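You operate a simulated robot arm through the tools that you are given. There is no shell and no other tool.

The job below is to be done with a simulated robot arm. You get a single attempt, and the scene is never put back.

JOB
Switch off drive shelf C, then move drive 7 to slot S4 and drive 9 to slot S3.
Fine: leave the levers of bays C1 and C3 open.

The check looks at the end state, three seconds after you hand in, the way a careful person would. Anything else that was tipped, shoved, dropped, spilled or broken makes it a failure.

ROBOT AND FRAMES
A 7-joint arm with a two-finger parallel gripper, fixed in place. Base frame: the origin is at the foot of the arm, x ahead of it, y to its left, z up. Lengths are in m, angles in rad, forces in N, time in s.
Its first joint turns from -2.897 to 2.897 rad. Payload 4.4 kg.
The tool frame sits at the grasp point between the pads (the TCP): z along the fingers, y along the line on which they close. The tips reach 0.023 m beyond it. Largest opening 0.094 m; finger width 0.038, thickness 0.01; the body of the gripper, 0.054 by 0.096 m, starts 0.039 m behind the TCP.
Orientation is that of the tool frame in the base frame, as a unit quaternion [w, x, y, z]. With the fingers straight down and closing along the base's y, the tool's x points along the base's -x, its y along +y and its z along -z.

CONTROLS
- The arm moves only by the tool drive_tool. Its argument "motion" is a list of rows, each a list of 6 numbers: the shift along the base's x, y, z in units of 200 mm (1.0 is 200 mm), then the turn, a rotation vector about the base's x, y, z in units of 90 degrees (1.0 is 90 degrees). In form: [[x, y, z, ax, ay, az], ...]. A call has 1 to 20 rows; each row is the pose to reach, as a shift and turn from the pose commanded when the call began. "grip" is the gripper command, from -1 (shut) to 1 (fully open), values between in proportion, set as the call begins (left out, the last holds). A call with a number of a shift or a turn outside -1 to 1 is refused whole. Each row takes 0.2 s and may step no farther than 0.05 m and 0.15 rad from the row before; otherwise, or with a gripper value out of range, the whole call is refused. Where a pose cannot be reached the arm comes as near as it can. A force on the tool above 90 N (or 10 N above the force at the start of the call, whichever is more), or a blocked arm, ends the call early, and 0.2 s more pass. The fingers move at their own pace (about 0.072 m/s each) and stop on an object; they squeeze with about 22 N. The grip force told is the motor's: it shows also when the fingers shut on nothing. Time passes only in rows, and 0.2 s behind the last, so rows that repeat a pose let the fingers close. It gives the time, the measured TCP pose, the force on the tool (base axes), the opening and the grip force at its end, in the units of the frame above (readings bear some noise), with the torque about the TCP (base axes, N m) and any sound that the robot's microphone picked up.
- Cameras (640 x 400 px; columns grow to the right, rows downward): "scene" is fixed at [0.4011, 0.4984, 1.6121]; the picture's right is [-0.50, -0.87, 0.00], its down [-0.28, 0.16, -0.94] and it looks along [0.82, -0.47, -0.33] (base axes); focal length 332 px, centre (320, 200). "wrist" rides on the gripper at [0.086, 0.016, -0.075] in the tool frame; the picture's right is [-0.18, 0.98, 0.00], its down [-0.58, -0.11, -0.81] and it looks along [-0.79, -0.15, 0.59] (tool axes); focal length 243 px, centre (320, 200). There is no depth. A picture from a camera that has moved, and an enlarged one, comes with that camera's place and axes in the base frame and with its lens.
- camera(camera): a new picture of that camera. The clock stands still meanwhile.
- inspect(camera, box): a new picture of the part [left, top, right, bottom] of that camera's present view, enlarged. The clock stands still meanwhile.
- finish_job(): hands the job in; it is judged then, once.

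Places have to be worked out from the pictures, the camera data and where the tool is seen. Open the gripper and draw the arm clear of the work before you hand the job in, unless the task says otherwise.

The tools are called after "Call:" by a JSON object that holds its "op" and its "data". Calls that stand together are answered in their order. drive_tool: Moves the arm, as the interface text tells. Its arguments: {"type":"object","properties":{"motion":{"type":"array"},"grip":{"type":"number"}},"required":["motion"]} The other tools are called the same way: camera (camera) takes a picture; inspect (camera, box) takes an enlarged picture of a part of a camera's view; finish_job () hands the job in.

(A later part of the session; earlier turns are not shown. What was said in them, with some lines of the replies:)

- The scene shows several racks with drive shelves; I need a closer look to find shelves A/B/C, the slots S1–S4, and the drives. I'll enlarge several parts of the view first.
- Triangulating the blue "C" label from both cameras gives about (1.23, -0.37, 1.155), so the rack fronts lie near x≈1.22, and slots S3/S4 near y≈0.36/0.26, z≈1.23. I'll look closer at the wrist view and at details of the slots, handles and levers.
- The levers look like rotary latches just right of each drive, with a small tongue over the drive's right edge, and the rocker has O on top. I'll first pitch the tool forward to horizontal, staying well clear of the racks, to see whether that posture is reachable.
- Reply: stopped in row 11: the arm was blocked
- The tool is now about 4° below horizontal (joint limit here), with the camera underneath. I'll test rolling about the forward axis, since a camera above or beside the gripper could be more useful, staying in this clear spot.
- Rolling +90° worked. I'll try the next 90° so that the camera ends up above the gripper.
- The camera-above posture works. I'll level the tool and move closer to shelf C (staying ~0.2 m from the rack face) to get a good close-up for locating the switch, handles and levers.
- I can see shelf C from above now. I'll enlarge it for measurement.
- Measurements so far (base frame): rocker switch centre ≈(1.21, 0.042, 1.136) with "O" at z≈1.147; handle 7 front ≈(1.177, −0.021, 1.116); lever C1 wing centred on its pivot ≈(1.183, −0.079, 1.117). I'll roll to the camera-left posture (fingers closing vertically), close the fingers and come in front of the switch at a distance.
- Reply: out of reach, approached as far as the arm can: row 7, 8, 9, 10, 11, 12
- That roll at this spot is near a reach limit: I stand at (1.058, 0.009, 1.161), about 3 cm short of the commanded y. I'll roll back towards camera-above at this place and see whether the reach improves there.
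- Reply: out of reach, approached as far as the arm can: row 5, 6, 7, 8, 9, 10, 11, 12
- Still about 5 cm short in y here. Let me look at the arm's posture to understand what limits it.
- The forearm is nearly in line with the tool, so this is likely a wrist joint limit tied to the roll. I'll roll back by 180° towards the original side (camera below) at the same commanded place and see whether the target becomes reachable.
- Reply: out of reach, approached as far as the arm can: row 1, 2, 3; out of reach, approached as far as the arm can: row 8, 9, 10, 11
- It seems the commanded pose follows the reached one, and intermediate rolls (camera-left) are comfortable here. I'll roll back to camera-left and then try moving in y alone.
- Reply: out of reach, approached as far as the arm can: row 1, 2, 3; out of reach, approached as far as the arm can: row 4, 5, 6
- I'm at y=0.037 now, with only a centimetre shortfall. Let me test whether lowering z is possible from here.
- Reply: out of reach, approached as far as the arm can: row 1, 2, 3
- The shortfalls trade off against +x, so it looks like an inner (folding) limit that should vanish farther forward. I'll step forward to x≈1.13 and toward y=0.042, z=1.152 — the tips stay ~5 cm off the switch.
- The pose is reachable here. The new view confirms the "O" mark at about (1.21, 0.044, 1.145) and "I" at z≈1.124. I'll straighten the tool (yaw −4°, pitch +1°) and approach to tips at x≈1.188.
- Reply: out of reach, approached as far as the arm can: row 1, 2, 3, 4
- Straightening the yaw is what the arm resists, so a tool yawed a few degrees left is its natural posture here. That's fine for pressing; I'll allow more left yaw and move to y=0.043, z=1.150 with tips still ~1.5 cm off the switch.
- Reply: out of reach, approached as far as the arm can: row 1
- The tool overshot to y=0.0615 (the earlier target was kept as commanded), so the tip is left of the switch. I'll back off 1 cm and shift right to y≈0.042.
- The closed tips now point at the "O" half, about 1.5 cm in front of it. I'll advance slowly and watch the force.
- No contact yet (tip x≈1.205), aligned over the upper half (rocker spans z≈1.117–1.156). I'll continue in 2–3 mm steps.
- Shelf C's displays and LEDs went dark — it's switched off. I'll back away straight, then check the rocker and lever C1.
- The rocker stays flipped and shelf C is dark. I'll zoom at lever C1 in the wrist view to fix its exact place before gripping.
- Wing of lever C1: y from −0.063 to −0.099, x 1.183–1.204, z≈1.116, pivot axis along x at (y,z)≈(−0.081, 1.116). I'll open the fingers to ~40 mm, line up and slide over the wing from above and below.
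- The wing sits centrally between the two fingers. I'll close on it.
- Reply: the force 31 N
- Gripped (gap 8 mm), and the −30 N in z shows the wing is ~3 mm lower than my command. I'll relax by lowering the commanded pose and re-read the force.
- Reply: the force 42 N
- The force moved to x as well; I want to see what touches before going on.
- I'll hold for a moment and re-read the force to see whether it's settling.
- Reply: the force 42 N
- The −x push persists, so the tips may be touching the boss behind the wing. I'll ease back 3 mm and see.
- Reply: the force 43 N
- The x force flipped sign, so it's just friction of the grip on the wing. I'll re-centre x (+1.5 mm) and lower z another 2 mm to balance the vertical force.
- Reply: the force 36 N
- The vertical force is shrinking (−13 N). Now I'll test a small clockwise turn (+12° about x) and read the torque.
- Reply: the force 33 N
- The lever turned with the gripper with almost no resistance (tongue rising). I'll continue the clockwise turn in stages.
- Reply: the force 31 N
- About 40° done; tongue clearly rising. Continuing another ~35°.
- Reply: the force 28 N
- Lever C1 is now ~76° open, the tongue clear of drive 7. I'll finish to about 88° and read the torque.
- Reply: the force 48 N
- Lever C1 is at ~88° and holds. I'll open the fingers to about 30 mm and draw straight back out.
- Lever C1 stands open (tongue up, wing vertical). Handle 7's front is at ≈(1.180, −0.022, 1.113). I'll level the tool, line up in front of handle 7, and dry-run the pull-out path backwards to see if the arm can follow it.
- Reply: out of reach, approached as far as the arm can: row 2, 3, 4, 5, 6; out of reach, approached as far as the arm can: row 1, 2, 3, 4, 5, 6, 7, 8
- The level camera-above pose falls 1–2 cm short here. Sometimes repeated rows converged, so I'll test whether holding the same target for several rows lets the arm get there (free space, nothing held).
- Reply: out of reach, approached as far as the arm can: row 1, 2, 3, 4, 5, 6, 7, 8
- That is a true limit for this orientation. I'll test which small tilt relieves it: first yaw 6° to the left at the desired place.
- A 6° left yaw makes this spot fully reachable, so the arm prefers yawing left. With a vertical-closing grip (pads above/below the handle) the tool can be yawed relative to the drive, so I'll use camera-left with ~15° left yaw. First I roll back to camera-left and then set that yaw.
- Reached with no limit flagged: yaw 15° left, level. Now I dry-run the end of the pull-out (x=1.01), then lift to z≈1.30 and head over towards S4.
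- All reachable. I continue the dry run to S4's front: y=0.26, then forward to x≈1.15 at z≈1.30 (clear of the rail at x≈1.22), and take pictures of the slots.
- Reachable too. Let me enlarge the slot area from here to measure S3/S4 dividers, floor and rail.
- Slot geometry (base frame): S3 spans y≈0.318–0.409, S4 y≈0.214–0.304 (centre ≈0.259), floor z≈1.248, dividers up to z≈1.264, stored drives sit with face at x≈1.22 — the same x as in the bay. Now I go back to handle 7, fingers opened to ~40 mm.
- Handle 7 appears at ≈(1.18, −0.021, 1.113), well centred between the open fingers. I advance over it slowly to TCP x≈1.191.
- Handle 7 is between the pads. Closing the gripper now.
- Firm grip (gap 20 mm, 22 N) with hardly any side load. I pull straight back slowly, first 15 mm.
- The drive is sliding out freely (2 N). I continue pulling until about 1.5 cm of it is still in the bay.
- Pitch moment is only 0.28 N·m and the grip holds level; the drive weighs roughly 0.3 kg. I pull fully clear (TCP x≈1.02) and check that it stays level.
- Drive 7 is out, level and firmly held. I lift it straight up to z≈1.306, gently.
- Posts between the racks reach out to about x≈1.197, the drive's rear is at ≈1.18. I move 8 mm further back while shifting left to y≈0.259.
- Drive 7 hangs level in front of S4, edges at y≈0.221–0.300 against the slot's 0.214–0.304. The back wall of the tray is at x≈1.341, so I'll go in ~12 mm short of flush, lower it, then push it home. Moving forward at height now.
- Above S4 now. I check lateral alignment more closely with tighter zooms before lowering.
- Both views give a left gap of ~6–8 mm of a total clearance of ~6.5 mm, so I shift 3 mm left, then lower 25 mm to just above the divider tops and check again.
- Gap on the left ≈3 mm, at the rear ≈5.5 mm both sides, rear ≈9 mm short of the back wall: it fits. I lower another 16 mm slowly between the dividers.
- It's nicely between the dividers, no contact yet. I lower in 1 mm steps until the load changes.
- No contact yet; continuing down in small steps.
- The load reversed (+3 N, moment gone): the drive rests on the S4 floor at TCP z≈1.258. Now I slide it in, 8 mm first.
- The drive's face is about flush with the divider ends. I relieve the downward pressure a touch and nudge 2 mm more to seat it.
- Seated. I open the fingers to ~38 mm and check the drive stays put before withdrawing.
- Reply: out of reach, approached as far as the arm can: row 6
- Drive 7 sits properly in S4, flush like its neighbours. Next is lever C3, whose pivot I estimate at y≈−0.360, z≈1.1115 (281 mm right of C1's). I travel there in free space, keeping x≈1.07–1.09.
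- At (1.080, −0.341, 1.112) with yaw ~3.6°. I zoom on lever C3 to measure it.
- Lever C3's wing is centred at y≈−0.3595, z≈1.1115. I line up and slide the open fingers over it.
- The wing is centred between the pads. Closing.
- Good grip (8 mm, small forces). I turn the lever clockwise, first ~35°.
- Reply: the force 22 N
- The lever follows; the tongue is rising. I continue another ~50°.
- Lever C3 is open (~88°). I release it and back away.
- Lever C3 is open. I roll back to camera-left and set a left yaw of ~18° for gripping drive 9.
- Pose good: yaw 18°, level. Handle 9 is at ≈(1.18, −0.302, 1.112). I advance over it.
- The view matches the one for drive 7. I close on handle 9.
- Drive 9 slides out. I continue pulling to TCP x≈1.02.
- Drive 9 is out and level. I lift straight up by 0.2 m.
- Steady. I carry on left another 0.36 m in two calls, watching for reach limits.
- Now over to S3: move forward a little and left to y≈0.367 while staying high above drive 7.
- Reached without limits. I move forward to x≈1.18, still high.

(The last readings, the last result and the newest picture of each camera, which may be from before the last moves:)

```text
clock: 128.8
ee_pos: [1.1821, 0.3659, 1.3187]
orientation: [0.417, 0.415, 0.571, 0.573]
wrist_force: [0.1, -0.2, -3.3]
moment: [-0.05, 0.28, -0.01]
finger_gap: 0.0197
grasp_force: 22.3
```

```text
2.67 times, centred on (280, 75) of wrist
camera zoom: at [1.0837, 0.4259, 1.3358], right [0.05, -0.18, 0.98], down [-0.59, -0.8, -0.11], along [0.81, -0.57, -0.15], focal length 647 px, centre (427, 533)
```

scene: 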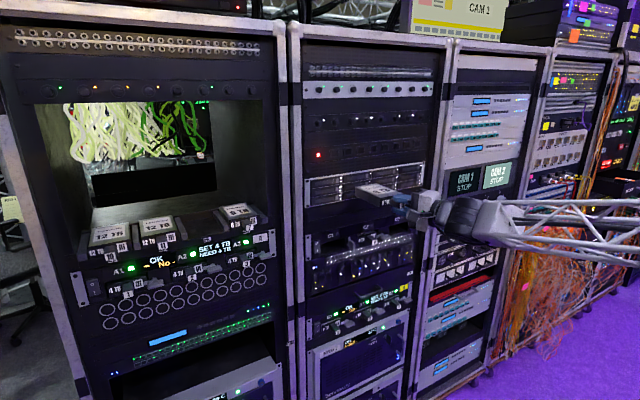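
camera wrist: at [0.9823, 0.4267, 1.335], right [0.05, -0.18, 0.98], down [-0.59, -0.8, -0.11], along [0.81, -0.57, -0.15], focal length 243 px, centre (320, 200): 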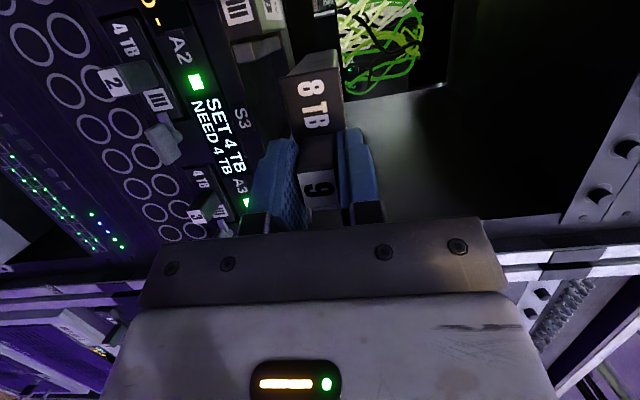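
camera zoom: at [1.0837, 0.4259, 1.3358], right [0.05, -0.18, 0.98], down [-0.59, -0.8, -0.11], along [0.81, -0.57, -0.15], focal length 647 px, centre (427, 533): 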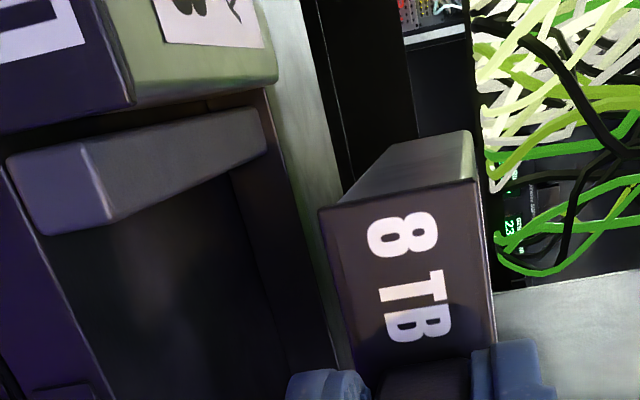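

Left gap measures ≈4 mm in both views and the drive is parallel to the slot. I lower 37 mm to just above the divider tops and re-check.

Call:
{"op": "drive_tool", "data": {"motion": [[0, 0, -0.03, 0, 0, 0], [0, 0, -0.06, 0, 0, 0], [0, 0, -0.09, 0, 0, 0], [0, 0, -0.12, 0, 0, 0], [0, 0, -0.15, 0, 0, 0], [0, 0, -0.185, 0, 0, 0], [0, 0, -0.185, 0, 0, 0]]}}

Call:
{"op": "inspect", "data": {"camera": "scene", "box": [160, 195, 240, 245]}}

Call:
{"op": "inspect", "data": {"camera": "wrist", "box": [160, 0, 400, 150]}}

```text
clock: 130.4
ee_pos: [1.1802, 0.3669, 1.2827]
orientation: [0.417, 0.415, 0.57, 0.573]
wrist_force: [-0.5, 0.7, -2.4]
moment: [-0.04, 0.27, 0.02]
finger_gap: 0.0195
grasp_force: 21.9
```

```text
8.00 times, centred on (200, 220) of scene
camera zoom: at [0.4011, 0.4984, 1.6121], right [-0.5, -0.87, 0.0], down [-0.28, 0.16, -0.94], along [0.82, -0.47, -0.33], focal length 2656 px, centre (1280, 40)
```

zoom: 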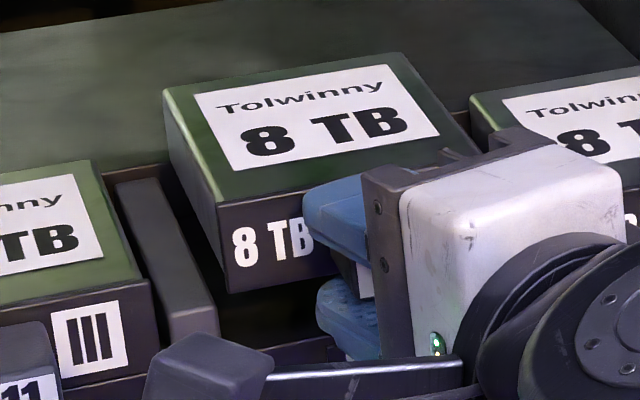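

```text
2.67 times, centred on (280, 75) of wrist
camera zoom: at [1.0829, 0.4266, 1.2997], right [0.05, -0.18, 0.98], down [-0.59, -0.8, -0.11], along [0.81, -0.57, -0.15], focal length 647 px, centre (427, 533)
```

zoom: 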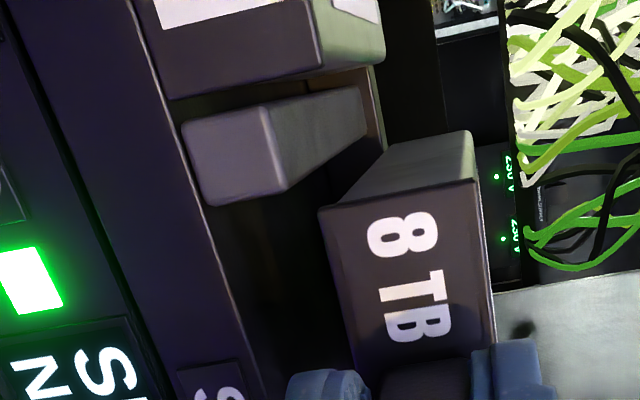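

Rear gaps ≈5.7 mm left and ≈6.7 mm right: well centred. I lower another 20 mm.

Call:
{"op": "drive_tool", "data": {"motion": [[0, 0, -0.02, 0, 0, 0], [0, 0, -0.04, 0, 0, 0], [0, 0, -0.06, 0, 0, 0], [0, 0, -0.08, 0, 0, 0], [0, 0, -0.1, 0, 0, 0], [0, 0, -0.1, 0, 0, 0]]}}

Call:
{"op": "drive_tool", "data": {"motion": [[0, 0, -0.005, 0, 0, 0], [0, 0, -0.01, 0, 0, 0]]}}

```text
clock: 131.8
ee_pos: [1.1816, 0.3668, 1.2656]
orientation: [0.416, 0.416, 0.572, 0.572]
wrist_force: [0.6, -0.5, -2.6]
moment: [0.02, 0.29, -0.01]
finger_gap: 0.02
grasp_force: 21.8
```

```text
clock: 132.4
ee_pos: [1.1802, 0.3679, 1.2608]
orientation: [0.416, 0.416, 0.572, 0.572]
wrist_force: [-0.1, 0.6, -2.9]
moment: [-0.02, 0.28, 0.04]
finger_gap: 0.0201
grasp_force: 22.0
```

No contact yet at z≈1.261; continuing in 1 mm steps.

Call:
{"op": "drive_tool", "data": {"motion": [[0, 0, -0.004, 0, 0, 0], [0, 0, -0.008, 0, 0, 0]]}}

Call:
{"op": "drive_tool", "data": {"motion": [[0, 0, -0.004, 0, 0, 0], [0, 0, -0.006, 0, 0, 0]]}}

```text
clock: 133.0
ee_pos: [1.1811, 0.3672, 1.2586]
orientation: [0.417, 0.415, 0.57, 0.573]
wrist_force: [0.2, -0.7, -3.6]
moment: [-0.05, 0.19, -0.02]
finger_gap: 0.0199
grasp_force: 21.5
```

```text
clock: 133.6
ee_pos: [1.1806, 0.3669, 1.2586]
orientation: [0.418, 0.415, 0.57, 0.573]
wrist_force: [0.5, 1.3, 2.5]
moment: [-0.19, -0.01, 0.1]
finger_gap: 0.02
grasp_force: 22.0
```

Contact with the floor (load reversed, moment gone). I slide it in ~9.5 mm.

Call:
{"op": "drive_tool", "data": {"motion": [[0.01, 0, 0.002, 0, 0, 0], [0.02, 0, 0.002, 0, 0, 0], [0.03, 0, 0.002, 0, 0, 0], [0.04, 0, 0.002, 0, 0, 0], [0.047, 0, 0.002, 0, 0, 0]]}}

Call:
{"op": "inspect", "data": {"camera": "scene", "box": [160, 195, 240, 245]}}

Call:
{"op": "inspect", "data": {"camera": "wrist", "box": [160, 0, 400, 150]}}

```text
clock: 134.8
ee_pos: [1.1898, 0.3665, 1.2583]
orientation: [0.417, 0.416, 0.57, 0.573]
wrist_force: [-4.5, -1.7, 9.4]
moment: [-0.17, -0.01, -0.16]
finger_gap: 0.0201
grasp_force: 21.9
```

```text
8.00 times, centred on (200, 220) of scene
camera zoom: at [0.4011, 0.4984, 1.6121], right [-0.5, -0.87, 0.0], down [-0.28, 0.16, -0.94], along [0.82, -0.47, -0.33], focal length 2656 px, centre (1280, 40)
```

zoom: 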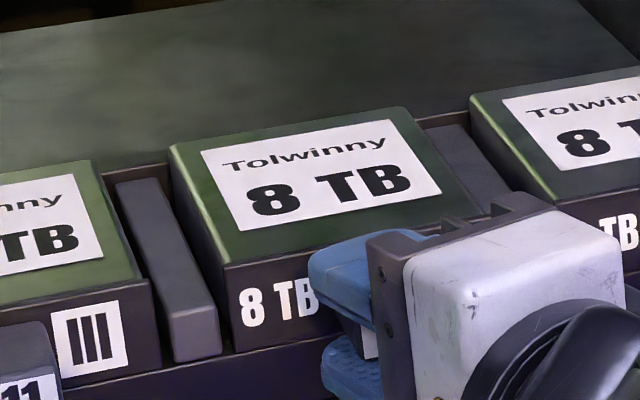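

```text
2.67 times, centred on (280, 75) of wrist
camera zoom: at [1.0922, 0.426, 1.2753], right [0.05, -0.18, 0.98], down [-0.59, -0.8, -0.11], along [0.81, -0.57, -0.15], focal length 647 px, centre (427, 533)
```

zoom: 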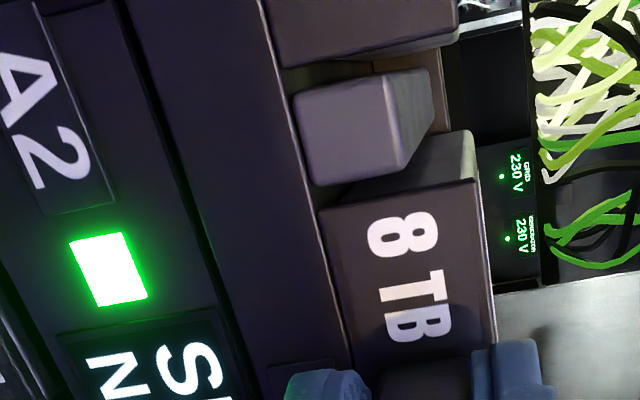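

Drive 9 sits in S3 flush with drive 11. I relieve the downward pressure slightly, then open the fingers.

Call:
{"op": "drive_tool", "data": {"motion": [[0, 0, 0.003, 0, 0, 0], [0, 0, 0.003, 0, 0, 0]]}}

Call:
{"op": "drive_tool", "data": {"motion": [[0, 0, 0, 0, 0, 0], [0, 0, 0, 0, 0, 0], [0, 0, 0, 0, 0, 0]], "grip": -0.2}}

Call:
{"op": "drive_tool", "data": {"motion": [[-0.04, 0, 0, 0, 0, 0], [-0.1, 0, 0, 0, 0, 0], [-0.18, 0, 0, 0, 0, 0], [-0.28, 0, 0, 0, 0, 0], [-0.4, 0, 0, 0, 0, 0], [-0.5, 0, 0, 0, 0, 0]]}}

Call:
{"op": "inspect", "data": {"camera": "scene", "box": [80, 180, 280, 280]}}

Call:
{"op": "camera", "data": {"camera": "wrist"}}

```text
clock: 135.4
ee_pos: [1.1896, 0.3673, 1.2586]
orientation: [0.417, 0.415, 0.571, 0.572]
wrist_force: [0.1, -1.4, 10.3]
moment: [-0.11, -0.11, -0.07]
finger_gap: 0.0198
grasp_force: 22.1
```

```text
clock: 136.2
ee_pos: [1.1899, 0.3665, 1.2577]
orientation: [0.417, 0.415, 0.571, 0.572]
wrist_force: [-0.1, 0.4, 0.1]
moment: [-0.01, 0.01, -0.05]
finger_gap: 0.0376
grasp_force: 0.0
```

```text
clock: 137.6
ee_pos: [1.1006, 0.3612, 1.2579]
orientation: [0.41, 0.414, 0.577, 0.573]
wrist_force: [0.4, 0.5, -0.3]
moment: [-0.02, -0.01, 0.01]
finger_gap: 0.0375
grasp_force: 0.1
out of reach, approached as far as the arm can: row 5, 6
```

```text
3.20 times, centred on (180, 230) of scene
camera zoom: at [0.4011, 0.4984, 1.6121], right [-0.5, -0.87, 0.0], down [-0.28, 0.16, -0.94], along [0.82, -0.47, -0.33], focal length 1062 px, centre (768, 104)
```

zoom: 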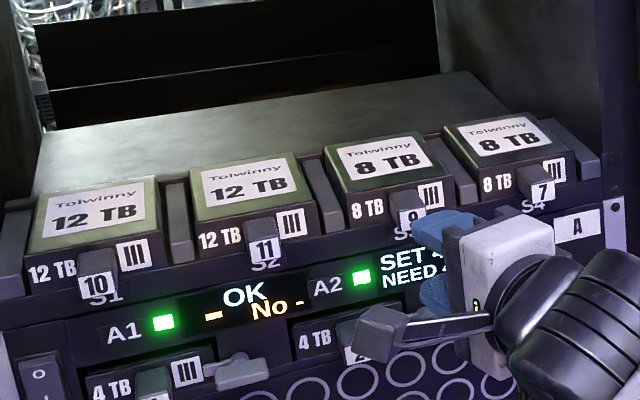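

```text
taken
camera wrist: at [1.0019, 0.4187, 1.2758], right [0.07, -0.17, 0.98], down [-0.58, -0.81, -0.1], along [0.81, -0.56, -0.15], focal length 243 px, centre (320, 200)
```

wrist: 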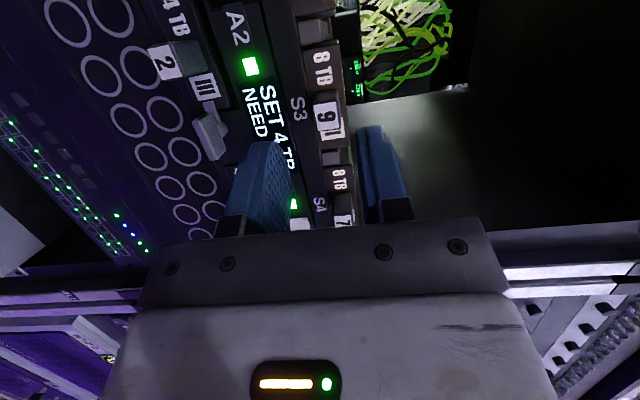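

Both drives are placed: 9 in S3, 7 in S4. I now draw the arm clear to the right and back, and open the gripper.

Call:
{"op": "drive_tool", "data": {"motion": [[0, -0.1, 0.03, 0, 0, 0], [0, -0.25, 0.06, 0, 0, 0], [-0.05, -0.45, 0.12, 0, 0, 0], [-0.1, -0.65, 0.18, 0, 0, 0], [-0.15, -0.85, 0.24, 0, 0, 0], [-0.2, -1, 0.28, 0, 0, 0]]}}

Call:
{"op": "drive_tool", "data": {"motion": [[-0.05, -0.2, 0.05, 0, 0, 0], [-0.12, -0.4, 0.1, 0, 0, 0], [-0.2, -0.6, 0.15, 0, 0, 0], [-0.28, -0.8, 0.2, 0, 0, 0], [-0.36, -1, 0.25, 0, 0, 0], [-0.36, -1, 0.25, 0, 0, 0]], "grip": 1}}

Call:
{"op": "camera", "data": {"camera": "scene"}}

Call:
{"op": "inspect", "data": {"camera": "scene", "box": [80, 190, 280, 290]}}

Call:
{"op": "inspect", "data": {"camera": "scene", "box": [290, 200, 450, 300]}}

```text
clock: 139.0
ee_pos: [1.0508, 0.1667, 1.314]
orientation: [0.416, 0.415, 0.57, 0.574]
wrist_force: [0.4, 0.2, 0.2]
moment: [-0.01, -0.05, 0.01]
finger_gap: 0.0375
grasp_force: 0.0
```

```text
clock: 140.4
ee_pos: [0.9799, -0.0345, 1.3627]
orientation: [0.417, 0.416, 0.57, 0.573]
wrist_force: [-0.6, -1.2, 0.3]
moment: [-0.01, 0.03, 0.01]
finger_gap: 0.094
grasp_force: 0.0
```

```text
taken
```

scene: 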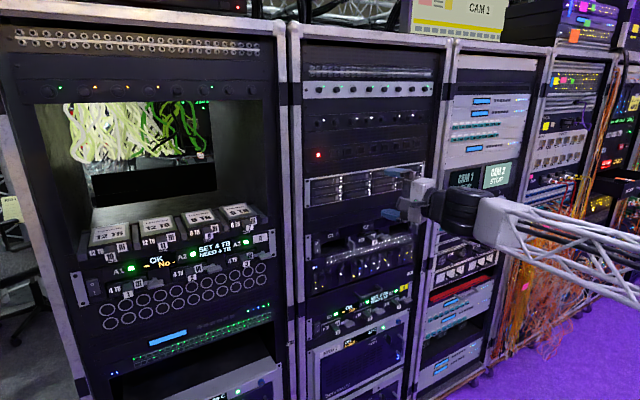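

```text
3.20 times, centred on (180, 240) of scene
camera zoom: at [0.4011, 0.4984, 1.6121], right [-0.5, -0.87, 0.0], down [-0.28, 0.16, -0.94], along [0.82, -0.47, -0.33], focal length 1062 px, centre (768, 72)
```

zoom: 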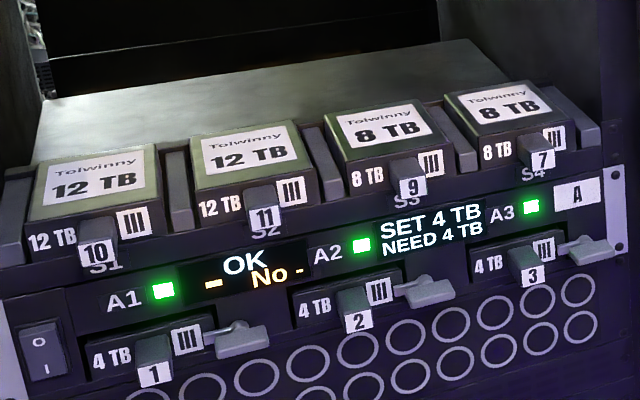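

```text
4.00 times, centred on (370, 250) of scene
camera zoom: at [0.4011, 0.4984, 1.6121], right [-0.5, -0.87, 0.0], down [-0.28, 0.16, -0.94], along [0.82, -0.47, -0.33], focal length 1328 px, centre (120, 0)
```

zoom: 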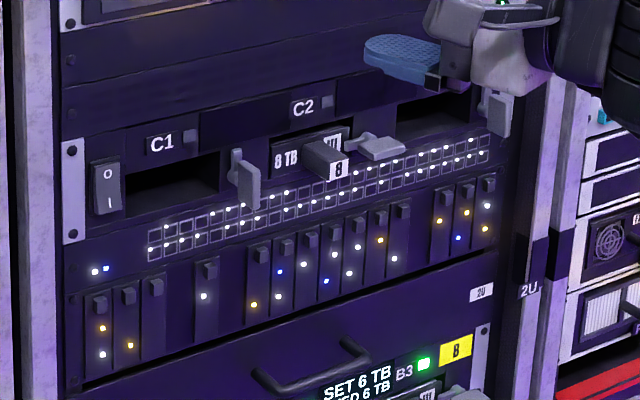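

Shelf C is dark with drive 8 untouched, drive 9 is in S3 and drive 7 in S4, flush with the others. Levers C1 and C3 are open, shelves A and B still run, and the arm is clear with the gripper open, so I hand the job in.

Call:
{"op": "finish_job", "data": {}}

```text
The job is handed in.
```

The job is done and handed in. The result of the check has not come back.

- **Shelf C:** it is switched off; its displays and status lights went dark when the rocker flipped to O.
- **Drive 7:** it is in slot S4, on the slot floor and flush with the other stored drives.
- **Drive 9:** it is in slot S3, also on the floor and flush.
- **Levers:** C1 and C3 are left open, as you allowed. Drive 8 and its lever in C2 were not touched.

In the last pictures, shelves A and B were still running and nothing else looked disturbed. The arm is clear of the racks with the gripper fully open.
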